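You operate a simulated robot arm through the tools that you are given. There is no shell and no other tool. Be economical: measure what you need, move in short steps, check, and stop when the job is done.

Carry out the task below with a simulated robot arm. There is one attempt and no reset: what you move stays moved.

TASK
Put 400 ml of water in the tank and fit it back.
Fine: lift the water tank out of its dock, stand it on the bamboo board, pour from the water jug to the 400 line; jug back where it stood, tank seated in the dock. Set down upright: water tank, water jug.

Only the result counts: the job must be done as asked and must still hold three seconds after the hand-in. Knocking over, shifting, dropping, spilling or breaking anything else fails it.

THE ROBOT
A 6-joint arm with a two-finger parallel gripper, fixed in place. Base frame: the origin is at the foot of the arm, x ahead of it, y to its left, z up; the work surface is at about z = 930. Lengths are in mm, angles in degrees, forces in N, time in s.
With the tool pointing down near the work surface it reaches from about 100 to 740 mm from the base axis. Its first joint turns from -166.0 to 166.0 degrees. Payload 3.91 kg.
Tool frame: the origin (TCP) lies between the finger pads and is the grasp point; the fingertips stand 30 mm ahead of it; z points along the fingers, y is the line along which they close. The gripper opens to 110 mm. The fingers are 20 mm wide and 10 mm thick; the gripper's body (48 by 112 mm) begins 55 mm behind the TCP.
Orientation is told as [roll, pitch, yaw] about the base's x, y, z axes, in that order, counted from this pose: with the fingers straight down and closing along the base's y, the tool's x points along the base's -x, its y along +y and its z along -z.

THE INTERFACE
- The arm moves only by the tool arm_command. Its argument "motion" is a list of rows, each a list of 3 entries, a list of its own where there are three numbers: the shift along the tool's x, y, z in m, then the turn, a rotation vector about the tool's x, y, z in degrees, then the gripper command, from -1 (shut) to 1 (fully open), values between in proportion. In form: [[[x, y, z], [ax, ay, az], grip], ...]. A call has 1 to 10 rows; each row is the pose to reach, as a shift and turn from the pose commanded when the call began, along the tool's axes at that moment. Each row takes 0.2 s and may step no farther than 50 mm and 8.6 degrees from the row before; otherwise, or with a gripper value out of range, the whole call is refused. A pose out of reach is approached as far as the arm can. The call stops where the force on the tool passes 40 N (or 10 N more than at its start, if that is more) or the arm is blocked; 0.2 s more then pass. The fingers move at their own pace (about 45 mm/s each) and stop on an object; they squeeze with about 24 N. The grip force told is the motor's: it shows also when the fingers shut on nothing. Time passes only in rows, and 0.2 s behind the last, so rows that repeat a pose let the fingers close. It gives the time, the measured TCP pose, the force on the tool (base axes), the opening and the grip force at its end, in the units of the frame above (readings bear some noise), with the torque about the TCP (base axes, N m) and any sound that the robot's microphone picked up.
- Cameras (640 x 400 px; columns grow to the right, rows downward): "scene" is fixed at [222, 647.2, 1521.7]; the picture's right is [-0.78, -0.62, 0.00], its down [-0.36, 0.45, -0.82] and it looks along [0.51, -0.64, -0.58] (base axes); focal length 330 px, centre (320, 200). "wrist" rides on the gripper at [71, 22, -107] in the tool frame; the picture's right is [-0.29, 0.96, 0.00], its down [-0.76, -0.23, -0.61] and it looks along [-0.58, -0.18, 0.79] (tool axes); focal length 243 px, centre (320, 200). There is no depth. A picture from a camera that has moved, and an enlarged one, comes with that camera's place and axes in the base frame and with its lens.
- camera(camera): a new picture of that camera. No time passes.
- move_column(by): slides the trunk up (or, below 0, down) by that many mm; the arm rides with it, the base frame stays. It gives what a move gives, with no picture.
- zoom(camera, box): a new picture of the part [left, top, right, bottom] of that camera's present view, enlarged. No time passes.
- hand_in(): hands the job in; it is judged then, once.

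Go step by step. Nothing tells you positions but the pictures and the camera data: compare them with the known pose of the tool, close in by small moves and look again before you grip or let go. The budget is 120 turns and 84 pictures, counting those below and the enlarged ones. Unless the task says otherwise, let go and move clear before handing in, and close with one line.

The tools are called after "Request:" by a JSON object that holds its "op" and its "data". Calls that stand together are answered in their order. arm_command: Moves the arm, as the interface text tells. Its arguments: {"type":"object","properties":{"motion":{"type":"array","items":{"type":"array"}}},"required":["motion"]} The other tools are called the same way: move_column (by) slides the trunk up or down; camera (camera) takes a picture; zoom (camera, box) takes an enlarged picture of a part of a camera's view; hand_in () hands the job in.

At the start:

```text
time: 0.0
tool_pos: [372.5, 139.6, 1264.0]
tcp_rot: [0.0, 0.0, 0.0]
force: [0.9, -0.6, -1.3]
moment: [0.02, -0.01, 0.05]
finger_gap: 109.9
finger_force: 0.1
trunk travel left (down, up): [-525.0, 65.0]
```

scene: 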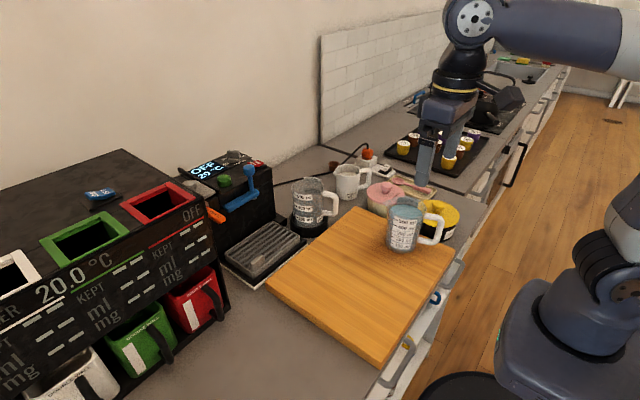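
wrist: 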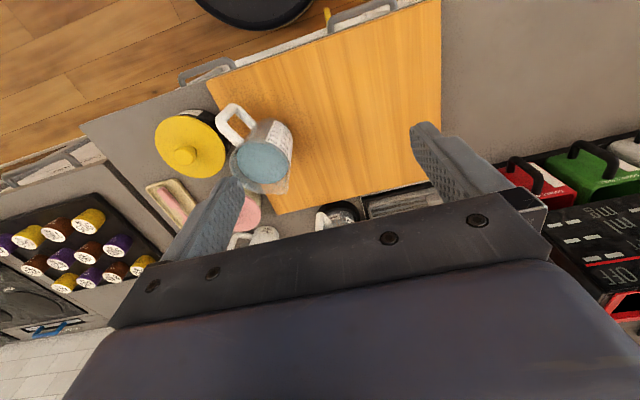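

I see a jug with water on the board's corner, and what looks like a tank in a dock by the coffee machine. I'll zoom in to identify them.

Request:
{"op": "zoom", "data": {"camera": "scene", "box": [270, 140, 470, 265]}}

Request:
{"op": "zoom", "data": {"camera": "scene", "box": [170, 130, 350, 290]}}

Request:
{"op": "zoom", "data": {"camera": "wrist", "box": [130, 80, 450, 280]}}

```text
3.20 times, centred on (370, 202) of scene
camera zoom: at [222.0, 647.2, 1521.7], right [-0.78, -0.62, 0.0], down [-0.36, 0.45, -0.82], along [0.51, -0.64, -0.58], focal length 1056 px, centre (160, 192)
```

zoom: 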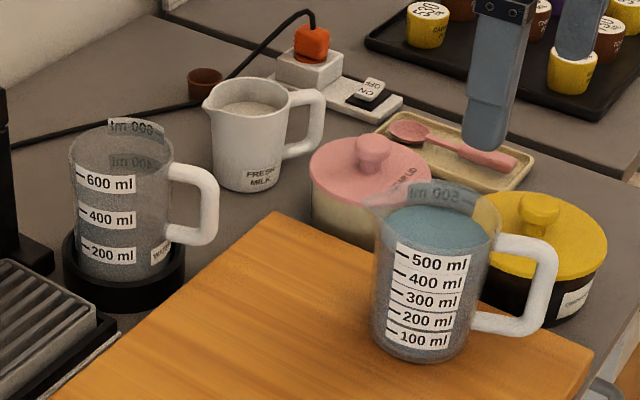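

```text
2.50 times, centred on (260, 210) of scene
camera zoom: at [222.0, 647.2, 1521.7], right [-0.78, -0.62, 0.0], down [-0.36, 0.45, -0.82], along [0.51, -0.64, -0.58], focal length 825 px, centre (470, 175)
```

zoom: 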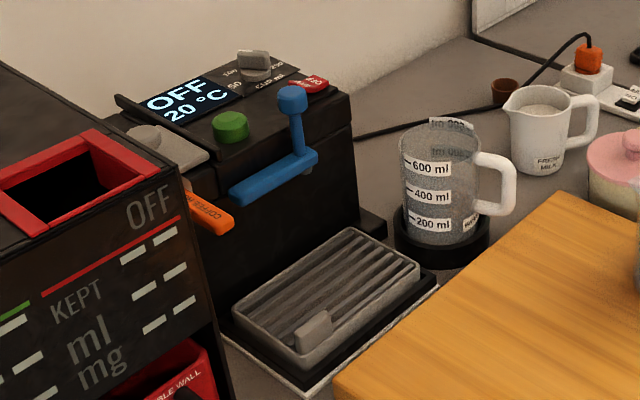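

```text
2.00 times, centred on (290, 180) of wrist
camera zoom: at [299.8, 161.6, 1370.0], right [0.29, 0.96, 0.0], down [0.76, -0.23, 0.61], along [0.58, -0.18, -0.79], focal length 485 px, centre (380, 240)
```

zoom: 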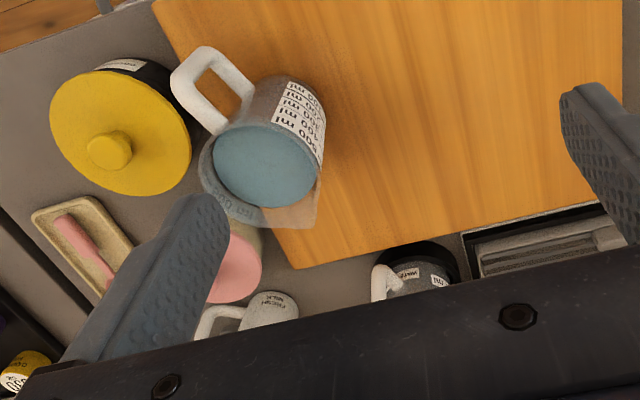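

The tank (empty, "WATER") sits in the black dock ring near (690, 110). The jug, about 540 ml, stands on the board near (445, 46). I'll move forward for a better wrist view.

Request:
{"op": "arm_command", "data": {"motion": [[[-0.045, 0, 0], [0, 0, 0], 1], [[-0.09, -0.02, 0], [0, 0, 0], 1], [[-0.13, -0.03, 0], [0, 0, 0], 1], [[-0.17, -0.03, 0], [0, 0, 0], 1]]}}

Request:
{"op": "camera", "data": {"camera": "wrist"}}

```text
time: 1.0
tool_pos: [543.7, 109.3, 1262.4]
tcp_rot: [0.0, -0.1, 0.0]
force: [-0.1, 0.2, 0.1]
moment: [0.0, 0.0, -0.03]
finger_gap: 109.9
finger_force: 0.0
trunk travel left (down, up): [-525.0, 65.0]
```

```text
78 pictures are left
camera wrist: at [469.7, 130.9, 1368.7], right [0.29, 0.96, 0.0], down [0.76, -0.23, 0.61], along [0.58, -0.18, -0.79], focal length 243 px, centre (320, 200)
```

wrist: 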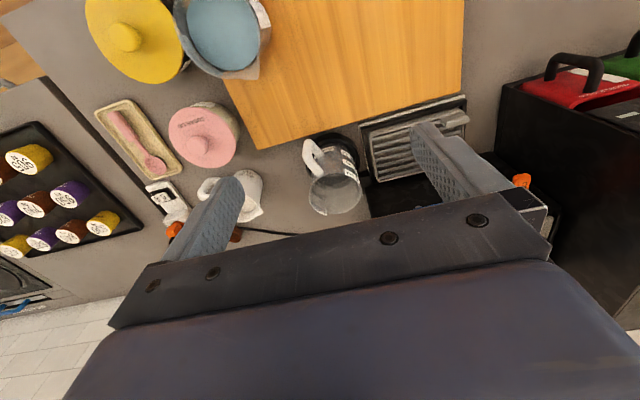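

Request:
{"op": "zoom", "data": {"camera": "wrist", "box": [240, 110, 432, 230]}}

Request:
{"op": "zoom", "data": {"camera": "wrist", "box": [80, 0, 304, 140]}}

```text
3.33 times, centred on (336, 170) of wrist
camera zoom: at [469.7, 130.9, 1368.7], right [0.29, 0.96, 0.0], down [0.76, -0.23, 0.61], along [0.58, -0.18, -0.79], focal length 809 px, centre (267, 300)
```

zoom: 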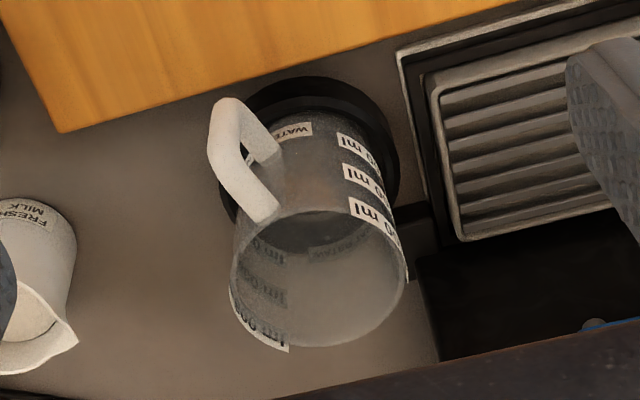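

```text
2.86 times, centred on (192, 70) of wrist
camera zoom: at [469.7, 130.9, 1368.7], right [0.29, 0.96, 0.0], down [0.76, -0.23, 0.61], along [0.58, -0.18, -0.79], focal length 693 px, centre (686, 571)
```

zoom: 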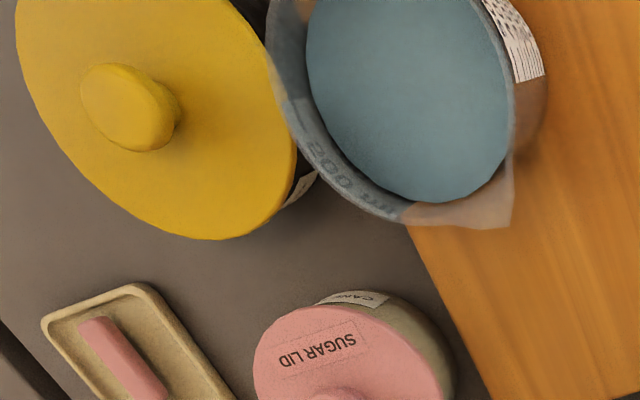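

The tank is near (688, 89) and the jug near (455, 22), both with spout direction about 30°. I'll dry-run the pour posture empty, with the spout toward +y, before committing.

Request:
{"op": "arm_command", "data": {"motion": [[[0.02, 0, 0], [0, 0, -8], 1], [[0.04, 0, 0], [0, 0, -16], 1], [[0.06, 0, 0], [0, 0, -24], 1], [[0.08, 0, 0], [0, 0, -32], 1], [[0.094, 0, 0], [0, 0, -40], 1], [[0.094, 0, 0], [0, 0, -48], 1], [[0.094, 0, 0], [0, 0, -56], 1], [[0.094, 0, 0], [0, 0, -64], 1], [[0.094, 0, 0], [0, 0, -72], 1], [[0.094, 0, 0], [0, 0, -80], 1]]}}

Request:
{"op": "arm_command", "data": {"motion": [[[0, 0, 0], [0, 8, 0], 1], [[0, 0, 0], [0, 16, 0], 1], [[0, 0, 0], [0, 24, 0], 1], [[0, 0, 0], [0, 32, 0], 1], [[0, 0, 0], [0, 40, 0], 1], [[0, 0, 0], [0, 48, 0], 1], [[0, 0, 0], [0, 56, 0], 1], [[0, 0, 0], [0, 64, 0], 1], [[0, 0, 0], [0, 72, 0], 1], [[0, 0, 0], [0, 80, 0], 1]]}}

Request:
{"op": "camera", "data": {"camera": "scene"}}

```text
time: 3.2
tool_pos: [448.7, 109.3, 1262.3]
tcp_rot: [0.0, 0.0, 80.1]
force: [0.5, 0.1, -0.5]
moment: [0.0, -0.01, -0.02]
finger_gap: 109.9
finger_force: 0.1
trunk travel left (down, up): [-525.0, 65.0]
```

```text
time: 5.4
tool_pos: [469.5, 7.4, 1201.3]
tcp_rot: [-1.9, 79.2, 80.0]
force: [-0.4, 0.5, 1.0]
moment: [0.0, 0.01, 0.01]
finger_gap: 110.2
finger_force: 0.0
out of reach, approached as far as the arm can: row 5, 6, 7, 8, 9, 10
trunk travel left (down, up): [-525.0, 65.0]
```

```text
75 pictures are left
```

scene: 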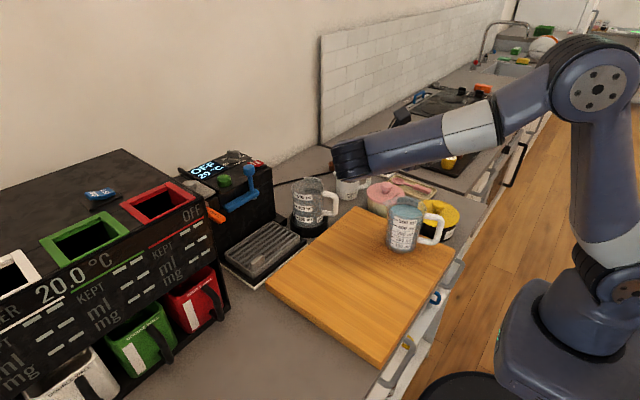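

That direction runs out of reach because of the wrist bend. I'll go back upright and try pouring toward the robot (yaw about 180).

Request:
{"op": "arm_command", "data": {"motion": [[[0, 0, 0], [0, -8, 0], 1], [[0, 0, 0], [0, -16, 0], 1], [[0, 0, 0], [0, -24, 0], 1], [[0, 0, 0], [0, -32, 0], 1], [[0, 0, 0], [0, -40, 0], 1], [[0, 0, 0], [0, -48, 0], 1], [[0, 0, 0], [0, -56, 0], 1], [[0, 0, 0], [0, -64, 0], 1], [[0, 0, 0], [0, -72, 0], 1], [[0, 0, 0], [0, -80, 0], 1]]}}

Request:
{"op": "arm_command", "data": {"motion": [[[0, 0, 0], [0, 0, -8], 1], [[0, 0, 0], [0, 0, -16], 1], [[0, 0, 0], [0, 0, -24], 1], [[0, 0, 0], [0, 0, -32], 1], [[0, 0, 0], [0, 0, -40], 1], [[0, 0, 0], [0, 0, -48], 1], [[0, 0, 0], [0, 0, -56], 1], [[0, 0, 0], [0, 0, -64], 1], [[0, 0, 0], [0, 0, -72], 1], [[0, 0, 0], [0, 0, -80], 1]]}}

Request:
{"op": "arm_command", "data": {"motion": [[[0, 0, 0], [0, 8, 0], 1], [[0, 0, 0], [0, 16, 0], 1], [[0, 0, 0], [0, 24, 0], 1], [[0, 0, 0], [0, 32, 0], 1], [[0, 0, 0], [0, 40, 0], 1], [[0, 0, 0], [0, 48, 0], 1], [[0, 0, 0], [0, 56, 0], 1], [[0, 0, 0], [0, 64, 0], 1], [[0, 0, 0], [0, 72, 0], 1], [[0, 0, 0], [0, 80, 0], 1]]}}

Request:
{"op": "camera", "data": {"camera": "scene"}}

```text
time: 7.6
tool_pos: [469.7, 8.2, 1200.8]
tcp_rot: [-0.1, -0.1, 79.9]
force: [-0.3, 0.0, 0.2]
moment: [-0.01, 0.0, -0.04]
finger_gap: 110.3
finger_force: 0.0
trunk travel left (down, up): [-525.0, 65.0]
```

```text
time: 9.8
tool_pos: [469.5, 7.7, 1201.7]
tcp_rot: [0.0, 0.0, 160.3]
force: [0.1, -0.4, -0.1]
moment: [0.0, -0.02, -0.03]
finger_gap: 109.9
finger_force: 0.1
trunk travel left (down, up): [-525.0, 65.0]
```

```text
time: 12.0
tool_pos: [470.7, 8.6, 1198.9]
tcp_rot: [-0.1, 80.0, 159.9]
force: [0.1, -0.4, -0.2]
moment: [-0.02, 0.02, -0.01]
finger_gap: 109.7
finger_force: 0.0
trunk travel left (down, up): [-525.0, 65.0]
```

```text
74 pictures are left
```

scene: 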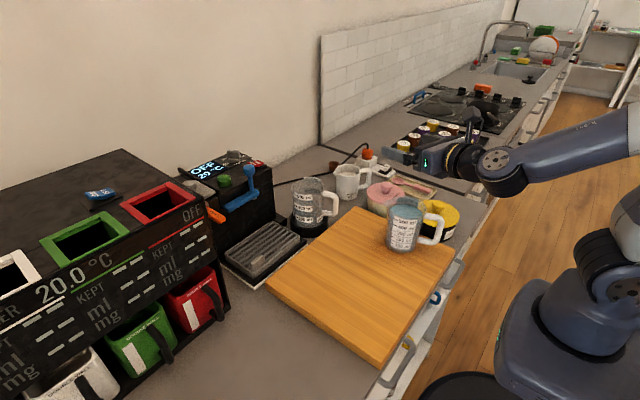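

Pouring with yaw about 160 is fully reachable. Now back upright to yaw 30 to look closely at the tank.

Request:
{"op": "arm_command", "data": {"motion": [[[0, 0, 0], [0, -8, 0], 1], [[0, 0, 0], [0, -16, 0], 1], [[0, 0, 0], [0, -24, 0], 1], [[0, 0, 0], [0, -32, 0], 1], [[0, 0, 0], [0, -40, 0], 1], [[0, 0, 0], [0, -48, 0], 1], [[0, 0, 0], [0, -56, 0], 1], [[0, 0, 0], [0, -64, 0], 1], [[0, 0, 0], [0, -72, 0], 1], [[0, 0, 0], [0, -80, 0], 1]]}}

Request:
{"op": "arm_command", "data": {"motion": [[[0, 0, 0], [0, 0, 8], 1], [[0, 0, 0], [0, 0, 16], 1], [[0, 0, 0], [0, 0, 24], 1], [[0, 0, 0], [0, 0, 32], 1], [[0, 0, 0], [0, 0, 40], 1], [[0, 0, 0], [0, 0, 48], 1], [[0, 0, 0], [0, 0, 56], 1], [[0, 0, 0], [0, 0, 64], 1], [[0, 0, 0], [0, 0, 72], 1], [[0, 0, 0], [0, 0, 80], 1]]}}

Request:
{"op": "arm_command", "data": {"motion": [[[0, 0, 0], [0, 0, 8], 1], [[0, 0, 0], [0, 0, 16], 1], [[0, 0, 0], [0, 0, 24], 1], [[0, 0, 0], [0, 0, 32], 1], [[0, 0, 0], [0, 0, 40], 1], [[0, 0, 0], [0, 0, 48], 1], [[0, 0, 0], [0, 0, 50], 1]]}}

Request:
{"op": "arm_command", "data": {"motion": [[[-0.04, 0, 0], [0, 0, 0], 1], [[-0.08, -0.01, 0], [0, 0, 0], 1], [[-0.1, -0.02, 0], [0, 0, 0], 1], [[-0.13, -0.02, 0], [0, 0, 0], 1]]}}

Request:
{"op": "camera", "data": {"camera": "wrist"}}

```text
time: 14.2
tool_pos: [470.1, 9.5, 1200.3]
tcp_rot: [0.1, -0.2, 160.1]
force: [-0.9, 0.8, -0.6]
moment: [-0.01, -0.01, -0.02]
finger_gap: 109.9
finger_force: 0.0
trunk travel left (down, up): [-525.0, 65.0]
```

```text
time: 16.4
tool_pos: [469.8, 7.9, 1200.5]
tcp_rot: [0.0, 0.1, 79.8]
force: [0.0, 0.0, -0.2]
moment: [-0.01, 0.04, -0.01]
finger_gap: 110.4
finger_force: 0.1
trunk travel left (down, up): [-525.0, 65.0]
```

```text
time: 18.0
tool_pos: [469.0, 7.9, 1200.4]
tcp_rot: [0.0, 0.1, 29.9]
force: [0.5, -0.1, -0.4]
moment: [0.0, -0.01, -0.02]
finger_gap: 110.1
finger_force: 0.0
trunk travel left (down, up): [-525.0, 65.0]
```

```text
time: 19.0
tool_pos: [591.9, 57.4, 1200.6]
tcp_rot: [-0.1, 0.1, 29.9]
force: [0.8, -0.6, 0.3]
moment: [0.0, -0.05, 0.02]
finger_gap: 110.0
finger_force: 0.0
trunk travel left (down, up): [-525.0, 65.0]
```

```text
73 pictures are left
camera wrist: at [519.3, 40.5, 1308.2], right [-0.23, 0.97, 0.0], down [0.77, 0.18, 0.61], along [0.59, 0.14, -0.79], focal length 243 px, centre (320, 200)
```

wrist: 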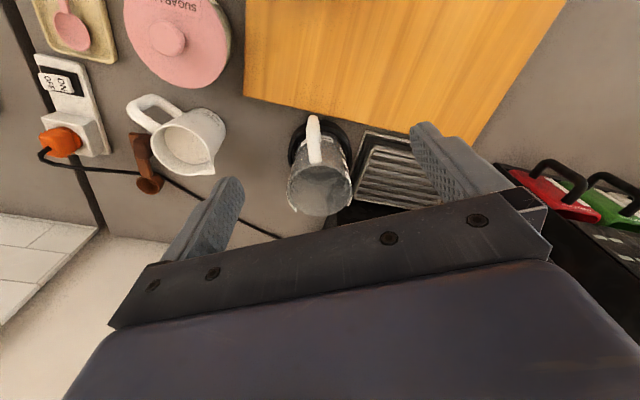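

Request:
{"op": "zoom", "data": {"camera": "wrist", "box": [240, 100, 400, 220]}}

```text
3.33 times, centred on (320, 160) of wrist
camera zoom: at [519.3, 40.5, 1308.2], right [-0.23, 0.97, 0.0], down [0.77, 0.18, 0.61], along [0.59, 0.14, -0.79], focal length 809 px, centre (320, 333)
```

zoom: 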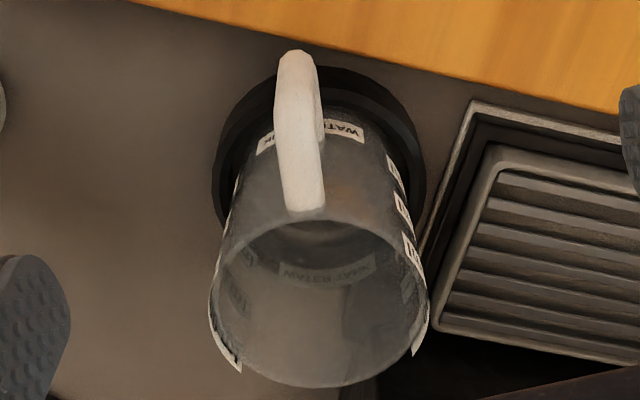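

The tank rim is about 83 mm across, centred near (688, 84) at z about 1055. I'll move above it and check alignment between the fingers.

Request:
{"op": "arm_command", "data": {"motion": [[[-0.035, -0.01, 0.02], [0, 0, 0], 1], [[-0.07, -0.02, 0.04], [0, 0, 0], 1], [[-0.0965, -0.025, 0.07], [0, 0, 0], 1], [[-0.0965, -0.025, 0.09], [0, 0, 0], 1], [[-0.0965, -0.025, 0.09], [0, 0, 0], 1]]}}

Request:
{"op": "camera", "data": {"camera": "wrist"}}

Request:
{"op": "camera", "data": {"camera": "scene"}}

```text
time: 20.2
tool_pos: [687.9, 80.7, 1112.7]
tcp_rot: [0.0, 0.0, 30.0]
force: [0.7, -0.9, 0.4]
moment: [-0.04, 0.01, 0.01]
finger_gap: 110.0
finger_force: 0.0
trunk travel left (down, up): [-525.0, 65.0]
```

```text
71 pictures are left
camera wrist: at [613.8, 63.8, 1220.4], right [-0.23, 0.97, 0.0], down [0.77, 0.18, 0.61], along [0.59, 0.14, -0.79], focal length 243 px, centre (320, 200)
```

wrist: 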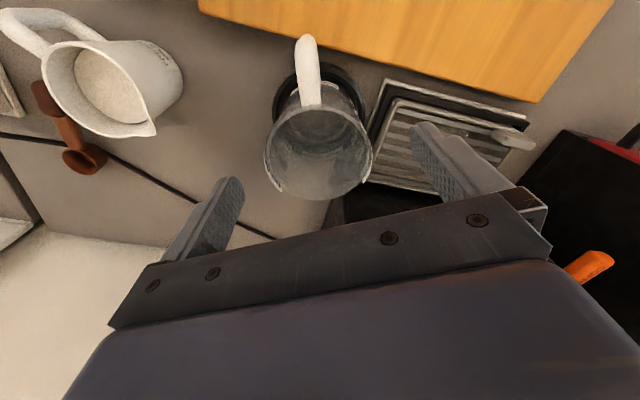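

```text
70 pictures are left
```

scene: 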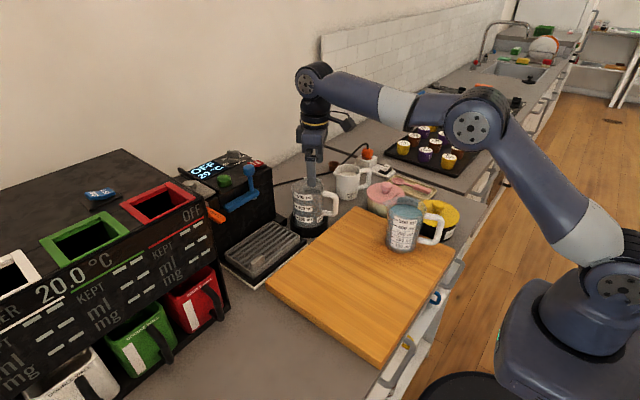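

I'll shift slightly and descend partway with a look.

Request:
{"op": "arm_command", "data": {"motion": [[[-0.009, -0.004, 0.02], [0, 0, 0], 1], [[-0.009, -0.004, 0.045], [0, 0, 0], 1], [[-0.009, -0.004, 0.07], [0, 0, 0], 1], [[-0.009, -0.004, 0.085], [0, 0, 0], 1], [[-0.009, -0.004, 0.085], [0, 0, 0], 1]]}}

Request:
{"op": "camera", "data": {"camera": "wrist"}}

Request:
{"op": "zoom", "data": {"camera": "scene", "box": [230, 100, 390, 260]}}

```text
time: 21.4
tool_pos: [699.4, 84.6, 1027.7]
tcp_rot: [0.0, 0.1, 29.9]
force: [0.2, -0.7, 0.2]
moment: [-0.01, -0.02, 0.0]
finger_gap: 110.1
finger_force: 0.1
trunk travel left (down, up): [-525.0, 65.0]
```

```text
69 pictures are left
camera wrist: at [626.2, 67.8, 1134.7], right [-0.23, 0.97, 0.0], down [0.77, 0.18, 0.61], along [0.59, 0.14, -0.79], focal length 243 px, centre (320, 200)
```

wrist: 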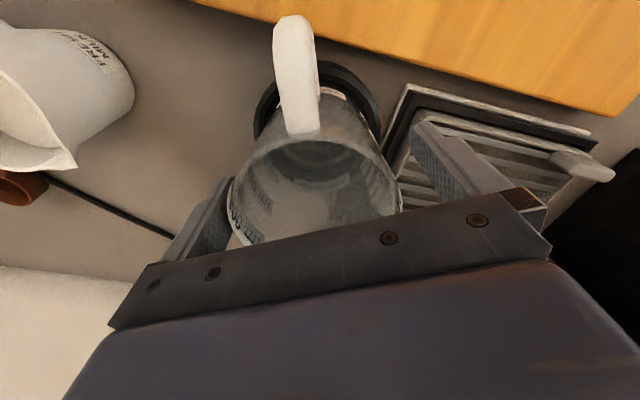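

```text
2.50 times, centred on (310, 180) of scene
camera zoom: at [222.0, 647.2, 1521.7], right [-0.78, -0.62, 0.0], down [-0.36, 0.45, -0.82], along [0.51, -0.64, -0.58], focal length 825 px, centre (345, 250)
```

zoom: 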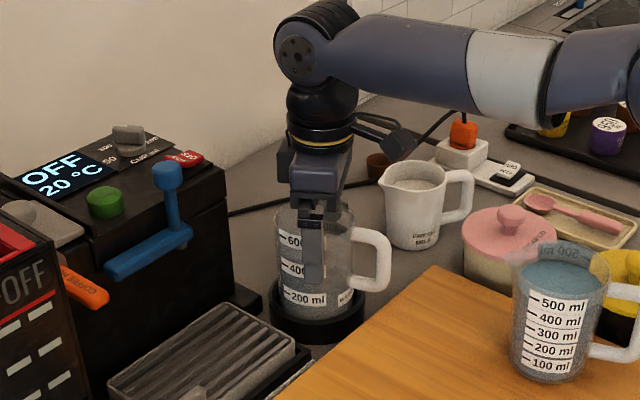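

Centred well, with the rim at about z 1040. I'll descend 22 mm and close.

Request:
{"op": "arm_command", "data": {"motion": [[[0, 0, 0.012], [0, 0, 0], 1], [[0, 0, 0.022], [0, 0, 0], 1], [[0, 0, 0.022], [0, 0, 0], -1], [[0, 0, 0.022], [0, 0, 0], -1], [[0, 0, 0.022], [0, 0, 0], -1], [[0, 0, 0.022], [0, 0, 0], -1], [[0, 0, 0.022], [0, 0, 0], -1]]}}

```text
time: 23.0
tool_pos: [699.2, 82.3, 1004.7]
tcp_rot: [0.0, 0.1, 30.0]
force: [2.6, -3.7, 2.7]
moment: [-0.15, -0.14, -0.02]
finger_gap: 90.2
finger_force: 23.5
trunk travel left (down, up): [-525.0, 65.0]
```

Gripped (90 mm). There's a slight side force, so I'll ease 2 mm in tool −y and lift a little.

Request:
{"op": "arm_command", "data": {"motion": [[[0, -0.002, 0], [0, 0, 0], -1], [[0, -0.002, 0], [0, 0, 0], -1]]}}

Request:
{"op": "arm_command", "data": {"motion": [[[0, 0, -0.005], [0, 0, 0], -1], [[0, 0, -0.01], [0, 0, 0], -1], [[0, 0, -0.01], [0, 0, 0], -1]]}}

Request:
{"op": "zoom", "data": {"camera": "scene", "box": [230, 100, 390, 260]}}

```text
time: 23.6
tool_pos: [700.9, 81.5, 1003.8]
tcp_rot: [0.1, 0.0, 30.0]
force: [-1.4, -0.8, 2.4]
moment: [0.15, 0.22, 0.05]
finger_gap: 90.0
finger_force: 23.9
trunk travel left (down, up): [-525.0, 65.0]
```

```text
time: 24.4
tool_pos: [700.4, 80.8, 1014.4]
tcp_rot: [0.0, 0.0, 30.0]
force: [0.1, 0.0, -1.7]
moment: [0.01, 0.0, 0.03]
finger_gap: 90.6
finger_force: 23.8
trunk travel left (down, up): [-525.0, 65.0]
```

```text
2.50 times, centred on (310, 180) of scene
camera zoom: at [222.0, 647.2, 1521.7], right [-0.78, -0.62, 0.0], down [-0.36, 0.45, -0.82], along [0.51, -0.64, -0.58], focal length 825 px, centre (345, 250)
```

zoom: 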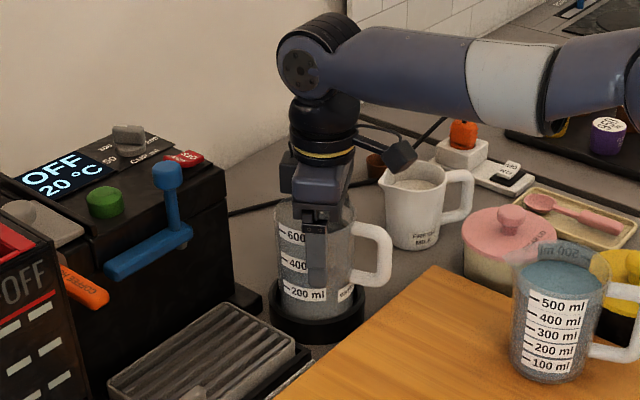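

Lifted cleanly; the seat pose is about TCP (700, 82, 1004) at yaw 30. I'll raise it and carry it over the board to about (430, 170).

Request:
{"op": "arm_command", "data": {"motion": [[[0, 0, -0.03], [0, 0, 0], -1], [[0, 0, -0.06], [0, 0, 0], -1], [[0, 0, -0.1], [0, 0, 0], -1], [[0.027, 0.03, -0.11], [0, 0, 0], -1], [[0.054, 0.06, -0.11], [0, 0, 0], -1], [[0.081, 0.09, -0.11], [0, 0, 0], -1], [[0.108, 0.12, -0.11], [0, 0, 0], -1], [[0.135, 0.15, -0.11], [0, 0, 0], -1], [[0.162, 0.18, -0.11], [0, 0, 0], -1], [[0.189, 0.212, -0.11], [0, 0, 0], -1]]}}

Request:
{"op": "camera", "data": {"camera": "scene"}}

Request:
{"op": "camera", "data": {"camera": "wrist"}}

```text
time: 26.6
tool_pos: [426.1, 168.2, 1124.9]
tcp_rot: [0.1, 0.0, 29.9]
force: [-1.1, -1.0, -1.8]
moment: [-0.03, 0.0, -0.01]
finger_gap: 90.2
finger_force: 23.9
trunk travel left (down, up): [-525.0, 65.0]
```

```text
66 pictures are left
```

scene: 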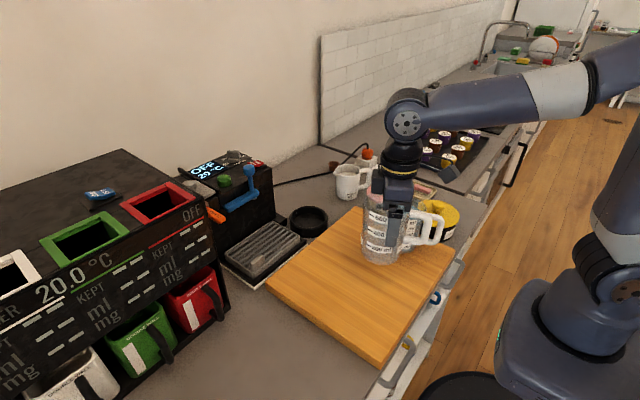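

```text
65 pictures are left
camera wrist: at [352.1, 152.5, 1231.3], right [-0.23, 0.97, 0.0], down [0.77, 0.18, 0.61], along [0.59, 0.14, -0.79], focal length 243 px, centre (320, 200)
```

wrist: 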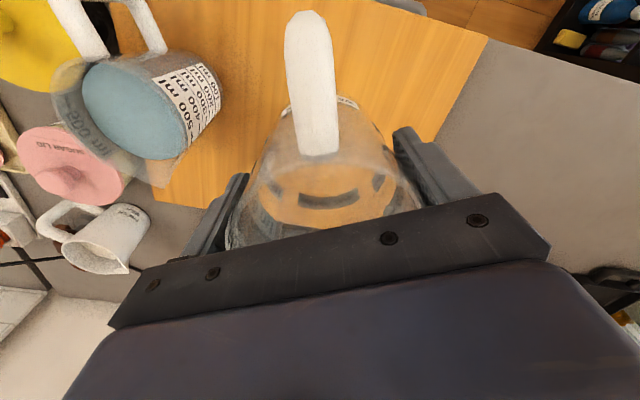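

Over the board and clear. I'll lower it, watching for contact.

Request:
{"op": "arm_command", "data": {"motion": [[[0, 0.01, 0.03], [0, 0, 0], -1], [[0, 0.02, 0.06], [0, 0, 0], -1], [[0, 0.02, 0.08], [0, 0, 0], -1], [[0, 0.02, 0.09], [0, 0, 0], -1], [[0, 0.02, 0.09], [0, 0, 0], -1]]}}

Request:
{"op": "zoom", "data": {"camera": "scene", "box": [260, 140, 460, 300]}}

```text
time: 27.8
tool_pos: [418.2, 188.7, 1034.6]
tcp_rot: [-0.2, -0.1, 30.0]
force: [0.0, -0.7, -1.9]
moment: [0.02, -0.01, -0.01]
finger_gap: 90.1
finger_force: 23.5
trunk travel left (down, up): [-525.0, 65.0]
```

```text
2.50 times, centred on (360, 220) of scene
camera zoom: at [222.0, 647.2, 1521.7], right [-0.78, -0.62, 0.0], down [-0.36, 0.45, -0.82], along [0.51, -0.64, -0.58], focal length 825 px, centre (220, 150)
```

zoom: 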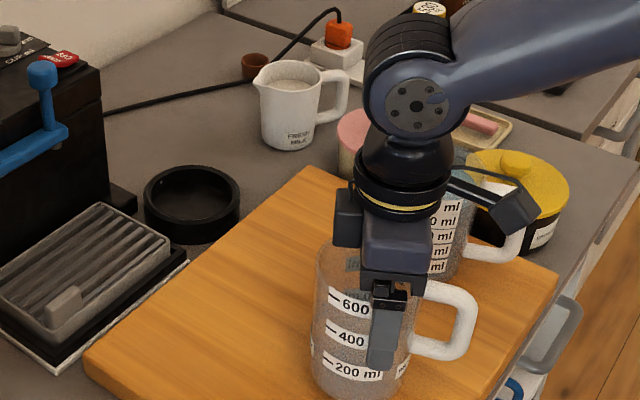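

Request:
{"op": "arm_command", "data": {"motion": [[[0, 0, 0.003], [0, 0, 0], -1], [[0, 0, 0.006], [0, 0, 0], -1], [[0, 0, 0.008], [0, 0, 0], -1], [[0, 0, 0.008], [0, 0, 0], -1]]}}

Request:
{"op": "arm_command", "data": {"motion": [[[0, 0, 0.002], [0, 0, 0], -1], [[0, 0, 0.004], [0, 0, 0], -1], [[0, 0, 0.004], [0, 0, 0], -1]]}}

```text
time: 28.8
tool_pos: [419.7, 186.5, 1026.0]
tcp_rot: [0.0, 0.1, 30.0]
force: [-0.5, 0.6, 0.2]
moment: [0.09, 0.07, 0.01]
finger_gap: 89.6
finger_force: 24.0
trunk travel left (down, up): [-525.0, 65.0]
```

```text
time: 29.6
tool_pos: [419.7, 187.7, 1023.6]
tcp_rot: [0.0, -0.2, 30.0]
force: [0.4, -3.4, 16.2]
moment: [0.04, -0.23, 0.22]
finger_gap: 89.3
finger_force: 24.0
trunk travel left (down, up): [-525.0, 65.0]
```

Contact with the board at TCP z about 1025. I'll ease off 2 mm and release.

Request:
{"op": "arm_command", "data": {"motion": [[[0, 0, -0.003], [0, 0, 0], -1], [[0, 0, -0.003], [0, 0, 0], 0.9], [[0, 0, -0.003], [0, 0, 0], 1], [[0, 0, -0.003], [0, 0, 0], 1], [[0, 0, -0.003], [0, 0, 0], 1]]}}

Request:
{"op": "arm_command", "data": {"motion": [[[0, 0, -0.03], [0, 0, 0], 1], [[0, 0, -0.07], [0, 0, 0], 1], [[0, 0, -0.11], [0, 0, 0], 1], [[0, 0, -0.14], [0, 0, 0], 1], [[0, 0, -0.17], [0, 0, 0], 1]]}}

Request:
{"op": "camera", "data": {"camera": "wrist"}}

Request:
{"op": "zoom", "data": {"camera": "scene", "box": [260, 140, 460, 300]}}

```text
time: 30.8
tool_pos: [420.1, 188.8, 1024.9]
tcp_rot: [0.1, 0.0, 30.0]
force: [0.5, -0.3, -0.2]
moment: [0.02, 0.03, 0.02]
finger_gap: 110.0
finger_force: 0.1
trunk travel left (down, up): [-525.0, 65.0]
```

```text
time: 32.0
tool_pos: [420.3, 185.2, 1196.1]
tcp_rot: [0.0, 0.0, 30.0]
force: [-0.6, -0.2, -1.0]
moment: [0.0, 0.0, 0.0]
finger_gap: 110.1
finger_force: 0.0
trunk travel left (down, up): [-525.0, 65.0]
```

```text
63 pictures are left
camera wrist: at [347.3, 168.2, 1303.0], right [-0.23, 0.97, 0.0], down [0.77, 0.18, 0.61], along [0.59, 0.14, -0.79], focal length 243 px, centre (320, 200)
```

wrist: 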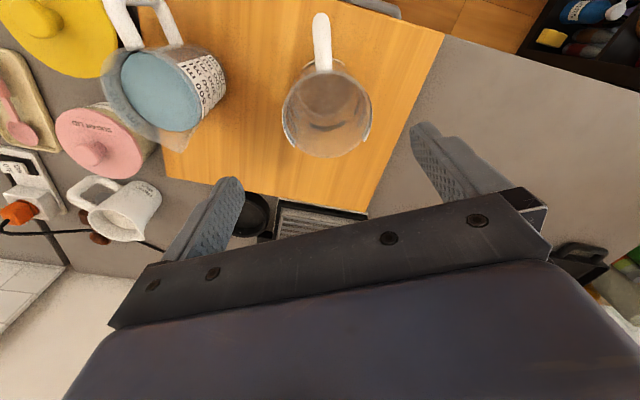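

```text
2.50 times, centred on (360, 220) of scene
camera zoom: at [222.0, 647.2, 1521.7], right [-0.78, -0.62, 0.0], down [-0.36, 0.45, -0.82], along [0.51, -0.64, -0.58], focal length 825 px, centre (220, 150)
```

zoom: 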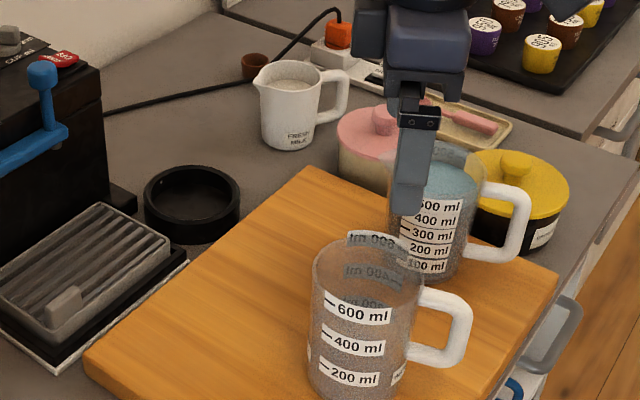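

The tank stands on the board at (420, 188). Next is the jug: I'll move for a good view of it.

Request:
{"op": "arm_command", "data": {"motion": [[[0.025, -0.035, 0], [0, 0, 0], 1], [[0.05, -0.07, 0], [0, 0, 0], 1], [[0.075, -0.105, 0], [0, 0, 0], 1], [[0.095, -0.14, 0], [0, 0, 0], 1], [[0.095, -0.151, 0], [0, 0, 0], 1], [[0.095, -0.151, 0], [0, 0, 0], 1]]}}

Request:
{"op": "zoom", "data": {"camera": "wrist", "box": [200, 40, 440, 190]}}

```text
time: 33.4
tool_pos: [413.2, 8.0, 1194.7]
tcp_rot: [0.0, 0.1, 30.0]
force: [-0.1, -0.3, 1.1]
moment: [-0.01, -0.03, -0.02]
finger_gap: 110.0
finger_force: 0.1
trunk travel left (down, up): [-525.0, 65.0]
```

```text
2.67 times, centred on (320, 115) of wrist
camera zoom: at [339.9, -9.5, 1302.1], right [-0.23, 0.97, 0.0], down [0.77, 0.18, 0.61], along [0.59, 0.14, -0.79], focal length 647 px, centre (320, 427)
```

zoom: 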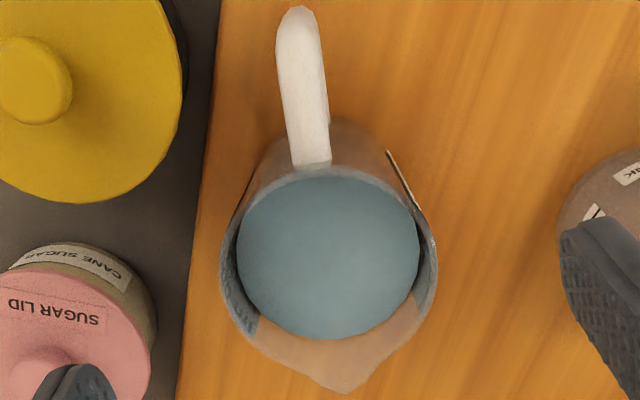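

The jug's spout points about 21°, with its centre near (448, 18). I'll move above it with yaw 21 and check.

Request:
{"op": "arm_command", "data": {"motion": [[[-0.015, -0.004, 0.02], [0, 0, 4.5], 1], [[-0.035, -0.009, 0.045], [0, 0, 9], 1], [[-0.035, -0.009, 0.07], [0, 0, 9], 1], [[-0.035, -0.009, 0.07], [0, 0, 9], 1]]}}

Request:
{"op": "camera", "data": {"camera": "wrist"}}

Request:
{"op": "zoom", "data": {"camera": "scene", "box": [310, 120, 510, 280]}}

```text
time: 34.4
tool_pos: [449.2, 20.2, 1123.9]
tcp_rot: [0.0, 0.0, 21.0]
force: [0.0, -0.3, -0.1]
moment: [-0.01, 0.03, -0.01]
finger_gap: 110.1
finger_force: 0.1
trunk travel left (down, up): [-525.0, 65.0]
```

```text
60 pictures are left
camera wrist: at [374.1, 15.8, 1230.7], right [-0.07, 1.0, 0.0], down [0.79, 0.06, 0.61], along [0.61, 0.04, -0.79], focal length 243 px, centre (320, 200)
```

wrist: 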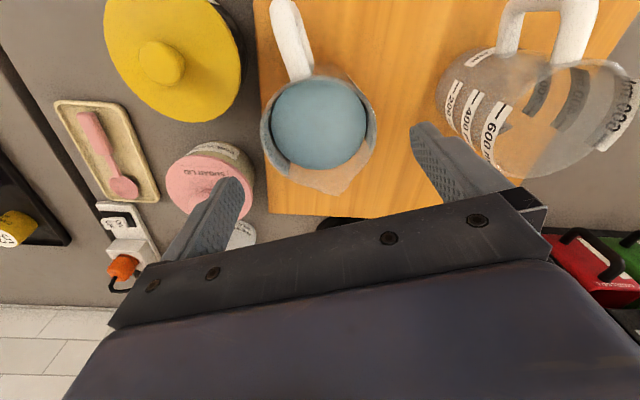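

```text
2.50 times, centred on (410, 200) of scene
camera zoom: at [222.0, 647.2, 1521.7], right [-0.78, -0.62, 0.0], down [-0.36, 0.45, -0.82], along [0.51, -0.64, -0.58], focal length 825 px, centre (95, 200)
```

zoom: 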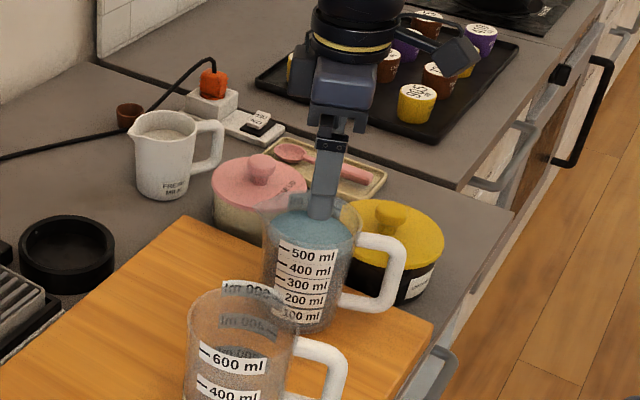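

Well aligned. I'll descend to 1030, check, then grip.

Request:
{"op": "arm_command", "data": {"motion": [[[0, -0.002, 0.03], [0, 0, 2], 1], [[0, -0.002, 0.06], [0, 0, 2], 1], [[0, -0.002, 0.09], [0, 0, 2], 1], [[0, -0.002, 0.09], [0, 0, 2], 1]]}}

Request:
{"op": "camera", "data": {"camera": "wrist"}}

```text
time: 35.4
tool_pos: [448.9, 17.2, 1036.2]
tcp_rot: [-0.1, -0.1, 19.0]
force: [0.0, -0.3, -0.1]
moment: [0.04, 0.01, 0.0]
finger_gap: 109.9
finger_force: 0.0
trunk travel left (down, up): [-525.0, 65.0]
```

```text
58 pictures are left
camera wrist: at [373.6, 14.6, 1142.8], right [-0.04, 1.0, 0.0], down [0.79, 0.03, 0.61], along [0.61, 0.02, -0.79], focal length 243 px, centre (320, 200)
```

wrist: 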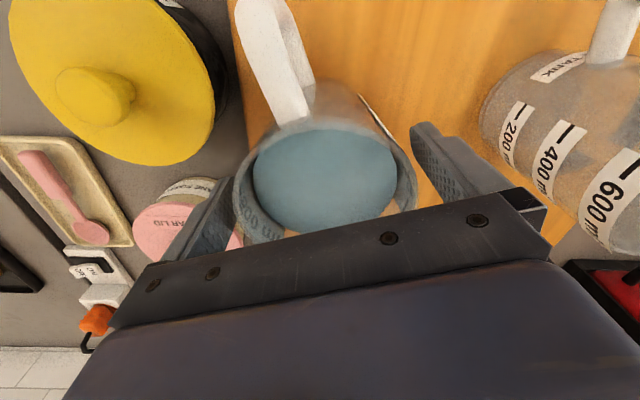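

Request:
{"op": "arm_command", "data": {"motion": [[[0.003, 0, 0.015], [0, 0, 0], 1], [[0.003, 0, 0.031], [0, 0, 0], 1], [[0.003, 0, 0.031], [0, 0, 0], -1], [[0.003, 0, 0.031], [0, 0, 0], -1], [[0.003, 0, 0.031], [0, 0, 0], -1], [[0.003, 0, 0.031], [0, 0, 0], -1], [[0.003, 0, 0.031], [0, 0, 0], -1]]}}

Request:
{"op": "zoom", "data": {"camera": "scene", "box": [310, 120, 510, 280]}}

```text
time: 37.0
tool_pos: [444.6, 18.1, 1004.0]
tcp_rot: [0.0, 0.0, 18.9]
force: [-0.8, 0.6, 0.3]
moment: [0.06, -0.04, 0.07]
finger_gap: 87.1
finger_force: 23.7
trunk travel left (down, up): [-525.0, 65.0]
```

```text
2.50 times, centred on (410, 200) of scene
camera zoom: at [222.0, 647.2, 1521.7], right [-0.78, -0.62, 0.0], down [-0.36, 0.45, -0.82], along [0.51, -0.64, -0.58], focal length 825 px, centre (95, 200)
```

zoom: 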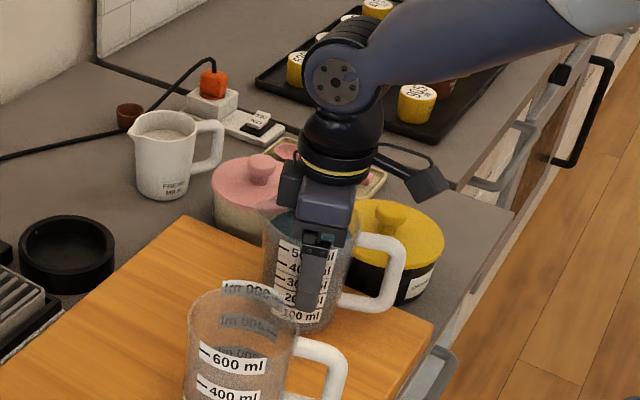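

Gripped; the jug's home pose is TCP (444.6, 18.1, 1004) at yaw 19. I'll lift it slightly and check the weight.

Request:
{"op": "arm_command", "data": {"motion": [[[0, 0, -0.005], [0, 0, 0], -1], [[0, 0, -0.015], [0, 0, 0], -1], [[0, 0, -0.03], [0, 0, 0], -1], [[0, 0, -0.03], [0, 0, 0], -1], [[0, 0, -0.03], [0, 0, 0], -1]]}}

Request:
{"op": "arm_command", "data": {"motion": [[[0, 0, -0.03], [0, 0, 0], -1], [[0, 0, -0.06], [0, 0, 0], -1], [[0, 0, -0.09], [0, 0, 0], -1], [[0, 0, -0.12], [0, 0, 0], -1], [[0, 0, -0.12], [0, 0, 0], -1]]}}

Request:
{"op": "camera", "data": {"camera": "scene"}}

```text
time: 38.2
tool_pos: [443.9, 15.4, 1034.2]
tcp_rot: [0.0, 0.0, 19.0]
force: [-0.4, 0.2, -5.9]
moment: [-0.01, 0.02, 0.0]
finger_gap: 86.8
finger_force: 24.8
trunk travel left (down, up): [-525.0, 65.0]
```

```text
time: 39.4
tool_pos: [444.2, 15.4, 1153.3]
tcp_rot: [-0.1, 0.0, 19.1]
force: [0.7, 0.0, -6.2]
moment: [0.0, 0.0, 0.0]
finger_gap: 87.0
finger_force: 23.8
trunk travel left (down, up): [-525.0, 65.0]
```

```text
56 pictures are left
```

scene: 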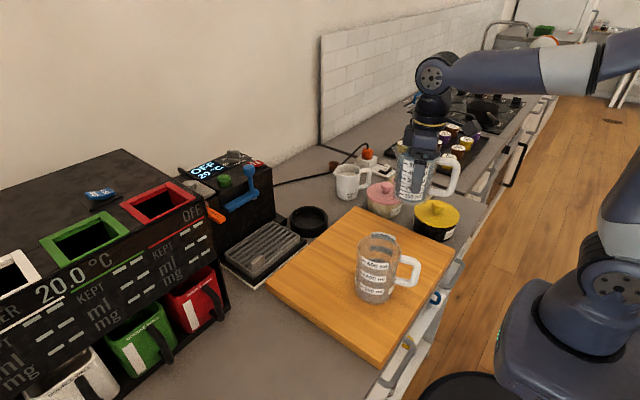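

Lifted, about 6 N. I'll turn the jug to yaw 160 in place at height, then move beside the tank.

Request:
{"op": "arm_command", "data": {"motion": [[[0, 0, 0], [0, 0, -7], -1], [[0, 0, 0], [0, 0, -14], -1], [[0, 0, 0], [0, 0, -21], -1], [[0, 0, 0], [0, 0, -28], -1], [[0, 0, 0], [0, 0, -35], -1], [[0, 0, 0], [0, 0, -42], -1], [[0, 0, 0], [0, 0, -49], -1], [[0, 0, 0], [0, 0, -56], -1], [[0, 0, 0], [0, 0, -63], -1], [[0, 0, 0], [0, 0, -70], -1]]}}

Request:
{"op": "arm_command", "data": {"motion": [[[0, 0, 0], [0, 0, -7], -1], [[0, 0, 0], [0, 0, -14], -1], [[0, 0, 0], [0, 0, -21], -1], [[0, 0, 0], [0, 0, -28], -1], [[0, 0, 0], [0, 0, -35], -1], [[0, 0, 0], [0, 0, -42], -1], [[0, 0, 0], [0, 0, -49], -1], [[0, 0, 0], [0, 0, -56], -1], [[0, 0, 0], [0, 0, -63], -1], [[0, 0, 0], [0, 0, -71], -1]]}}

Request:
{"op": "camera", "data": {"camera": "scene"}}

```text
time: 41.6
tool_pos: [445.8, 16.3, 1153.9]
tcp_rot: [0.0, 0.1, 89.1]
force: [0.1, 0.5, -6.7]
moment: [0.0, 0.0, -0.01]
finger_gap: 87.3
finger_force: 24.1
trunk travel left (down, up): [-525.0, 65.0]
```

```text
time: 43.8
tool_pos: [445.0, 16.6, 1152.4]
tcp_rot: [0.0, 0.0, 160.1]
force: [0.5, 0.1, -5.7]
moment: [-0.02, 0.03, -0.01]
finger_gap: 86.9
finger_force: 23.7
trunk travel left (down, up): [-525.0, 65.0]
```

```text
55 pictures are left
```

scene: 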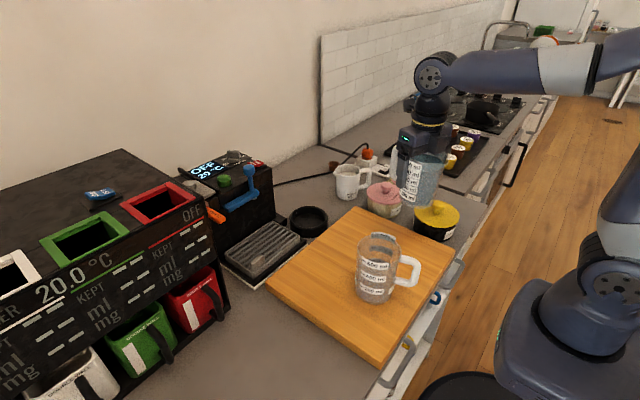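

Request:
{"op": "arm_command", "data": {"motion": [[[-0.002, -0.03, 0], [0, 0, 0], -1], [[-0.004, -0.06, 0], [0, 0, 0], -1], [[-0.006, -0.09, 0], [0, 0, 0], -1], [[-0.008, -0.12, 0], [0, 0, 0], -1], [[-0.01, -0.153, 0.005], [0, 0, 0], -1], [[-0.01, -0.153, 0.01], [0, 0, 0], -1]]}}

Request:
{"op": "camera", "data": {"camera": "wrist"}}

Request:
{"op": "zoom", "data": {"camera": "scene", "box": [270, 120, 470, 320]}}

```text
time: 45.2
tool_pos: [488.1, 163.8, 1143.4]
tcp_rot: [0.1, 0.0, 160.0]
force: [-0.8, -0.1, -5.7]
moment: [0.01, -0.01, 0.0]
finger_gap: 86.6
finger_force: 23.5
trunk travel left (down, up): [-525.0, 65.0]
```

```text
54 pictures are left
camera wrist: at [546.3, 119.4, 1250.3], right [-0.6, -0.8, 0.0], down [-0.63, 0.48, 0.61], along [-0.49, 0.36, -0.79], focal length 243 px, centre (320, 200)
```

wrist: 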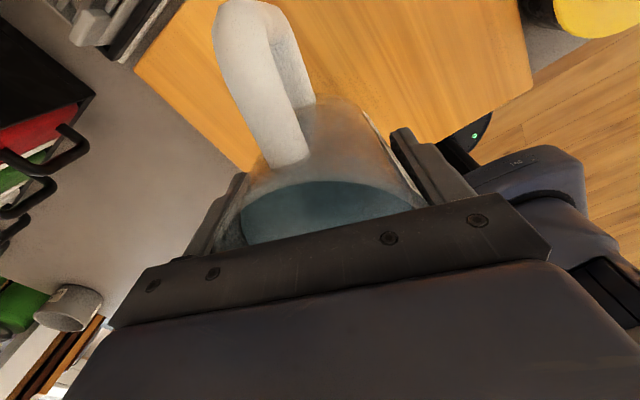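

```text
2.00 times, centred on (370, 220) of scene
camera zoom: at [222.0, 647.2, 1521.7], right [-0.78, -0.62, 0.0], down [-0.36, 0.45, -0.82], along [0.51, -0.64, -0.58], focal length 660 px, centre (220, 160)
```

zoom: 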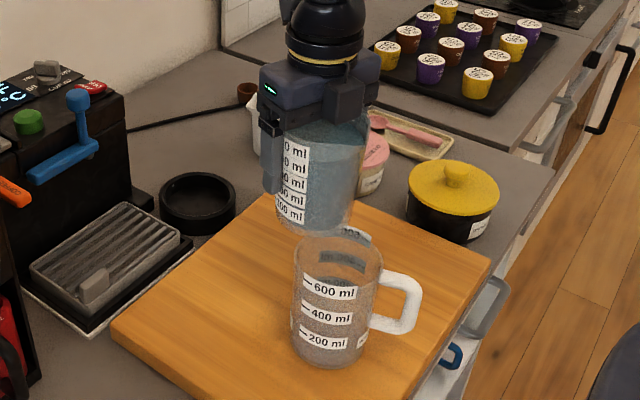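

Positioned. I'll begin tilting gently to 20° and check.

Request:
{"op": "arm_command", "data": {"motion": [[[0, 0, 0], [0, 5, 0], -1], [[0, 0, 0], [0, 10, 0], -1], [[0, 0, 0], [0, 15, 0], -1], [[0, 0, 0], [0, 20, 0], -1], [[0, 0, 0], [0, 20, 0], -1]]}}

Request:
{"op": "zoom", "data": {"camera": "scene", "box": [290, 120, 450, 320]}}

```text
time: 46.4
tool_pos: [486.5, 165.6, 1143.0]
tcp_rot: [0.0, 20.1, 160.0]
force: [-1.0, 0.1, -2.3]
moment: [0.04, 0.19, 0.03]
finger_gap: 87.0
finger_force: 23.5
trunk travel left (down, up): [-525.0, 65.0]
```

```text
2.00 times, centred on (370, 220) of scene
camera zoom: at [222.0, 647.2, 1521.7], right [-0.78, -0.62, 0.0], down [-0.36, 0.45, -0.82], along [0.51, -0.64, -0.58], focal length 660 px, centre (220, 160)
```

zoom: 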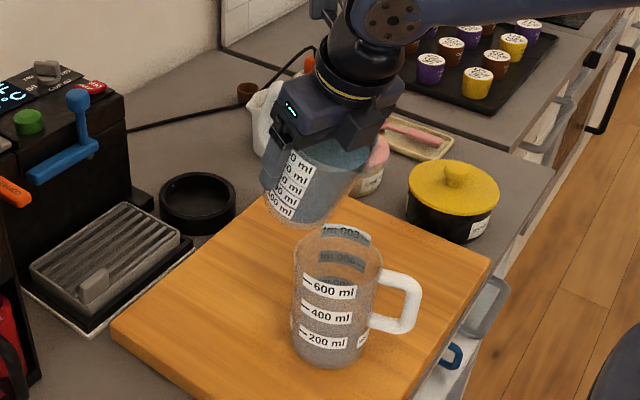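

The vertical force dropped and a moment appeared, so the jug's lower edge may be touching the tank rim. I'll raise 20 mm straight up and recheck.

Request:
{"op": "arm_command", "data": {"motion": [[[0.0034, 0, -0.0094], [0, 0, 0], -1], [[0.0068, 0, -0.0188], [0, 0, 0], -1], [[0.0068, 0, -0.0188], [0, 0, 0], -1]]}}

Request:
{"op": "zoom", "data": {"camera": "scene", "box": [290, 120, 450, 320]}}

```text
time: 47.2
tool_pos: [487.3, 165.1, 1163.8]
tcp_rot: [-0.1, 20.0, 160.0]
force: [-0.6, -0.3, -6.0]
moment: [-0.01, 0.02, 0.0]
finger_gap: 86.7
finger_force: 23.5
trunk travel left (down, up): [-525.0, 65.0]
```

```text
2.00 times, centred on (370, 220) of scene
camera zoom: at [222.0, 647.2, 1521.7], right [-0.78, -0.62, 0.0], down [-0.36, 0.45, -0.82], along [0.51, -0.64, -0.58], focal length 660 px, centre (220, 160)
```

zoom: 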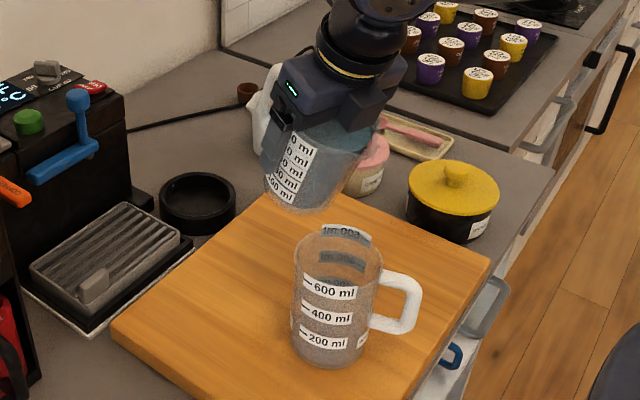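

Contact cleared and nothing tipped. I'll continue tilting at this height.

Request:
{"op": "arm_command", "data": {"motion": [[[0, 0, 0], [0, 4, 0], -1], [[0, 0, 0], [0, 8, 0], -1], [[0, 0, 0], [0, 12, 0], -1], [[0, 0, 0], [0, 12, 0], -1]]}}

Request:
{"op": "zoom", "data": {"camera": "scene", "box": [290, 120, 450, 320]}}

```text
time: 48.2
tool_pos: [488.3, 164.1, 1163.4]
tcp_rot: [0.0, 32.0, 160.0]
force: [-0.4, 0.0, -5.7]
moment: [0.01, 0.09, 0.01]
finger_gap: 87.0
finger_force: 23.8
trunk travel left (down, up): [-525.0, 65.0]
```

```text
2.00 times, centred on (370, 220) of scene
camera zoom: at [222.0, 647.2, 1521.7], right [-0.78, -0.62, 0.0], down [-0.36, 0.45, -0.82], along [0.51, -0.64, -0.58], focal length 660 px, centre (220, 160)
```

zoom: 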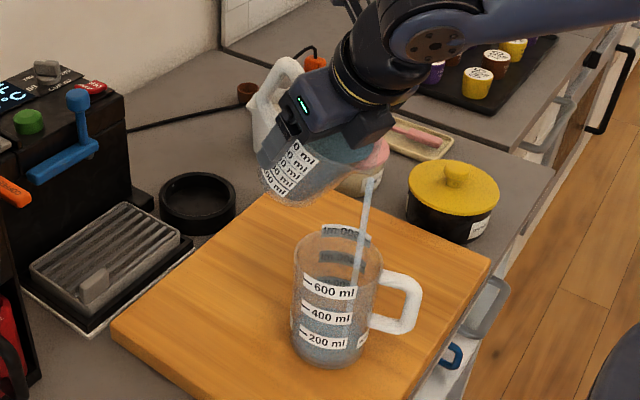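

The stream lands inside but toward the far side. I'll shift back 10 mm and hold briefly.

Request:
{"op": "arm_command", "data": {"motion": [[[0.0085, 0, 0.0053], [0, 0, 0], -1], [[0.0085, 0, 0.0053], [0, 3, 0], -1]]}}

Request:
{"op": "zoom", "data": {"camera": "scene", "box": [290, 120, 450, 320]}}

```text
time: 48.8
tool_pos: [499.1, 160.8, 1164.2]
tcp_rot: [0.0, 35.0, 160.0]
force: [0.3, -0.1, -6.1]
moment: [0.06, 0.02, -0.01]
finger_gap: 86.7
finger_force: 24.2
trunk travel left (down, up): [-525.0, 65.0]
```

```text
2.00 times, centred on (370, 220) of scene
camera zoom: at [222.0, 647.2, 1521.7], right [-0.78, -0.62, 0.0], down [-0.36, 0.45, -0.82], along [0.51, -0.64, -0.58], focal length 660 px, centre (220, 160)
```

zoom: 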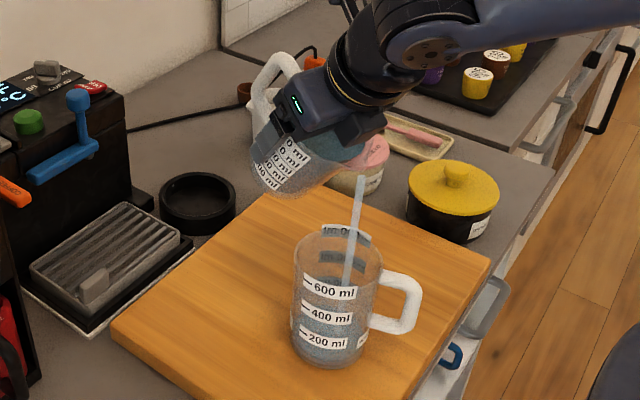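

Good, the stream is central now. I'll keep tilting in steps.

Request:
{"op": "arm_command", "data": {"motion": [[[0, 0, 0], [0, 3, 0], -1], [[0, 0, 0], [0, 6, 0], -1], [[0, 0, 0], [0, 9, 0], -1], [[0, 0, 0], [0, 9, 0], -1]]}}

Request:
{"op": "zoom", "data": {"camera": "scene", "box": [310, 160, 430, 310]}}

```text
time: 49.8
tool_pos: [499.4, 159.9, 1163.5]
tcp_rot: [0.0, 44.0, 160.0]
force: [-0.8, -0.2, -5.2]
moment: [0.0, 0.04, 0.02]
finger_gap: 86.4
finger_force: 23.6
trunk travel left (down, up): [-525.0, 65.0]
```

```text
2.67 times, centred on (370, 235) of scene
camera zoom: at [222.0, 647.2, 1521.7], right [-0.78, -0.62, 0.0], down [-0.36, 0.45, -0.82], along [0.51, -0.64, -0.58], focal length 880 px, centre (187, 107)
```

zoom: 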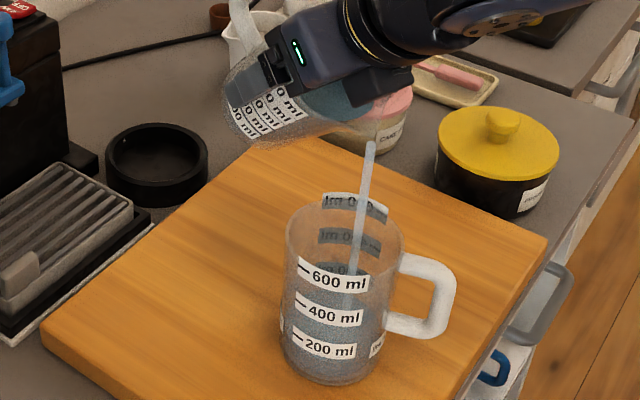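

Request:
{"op": "zoom", "data": {"camera": "scene", "box": [350, 230, 430, 310]}}

```text
5.00 times, centred on (390, 270) of scene
camera zoom: at [222.0, 647.2, 1521.7], right [-0.78, -0.62, 0.0], down [-0.36, 0.45, -0.82], along [0.51, -0.64, -0.58], focal length 1650 px, centre (-30, -150)
```

zoom: 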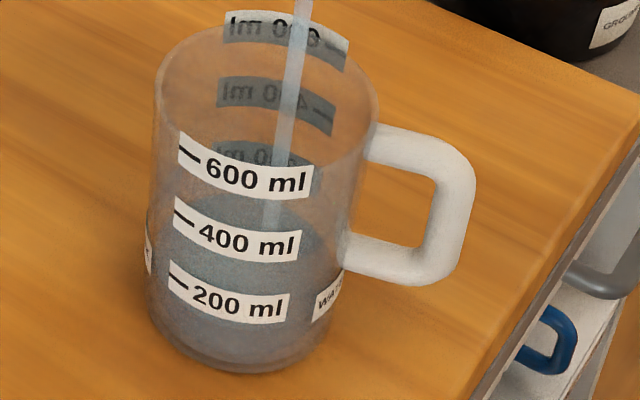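

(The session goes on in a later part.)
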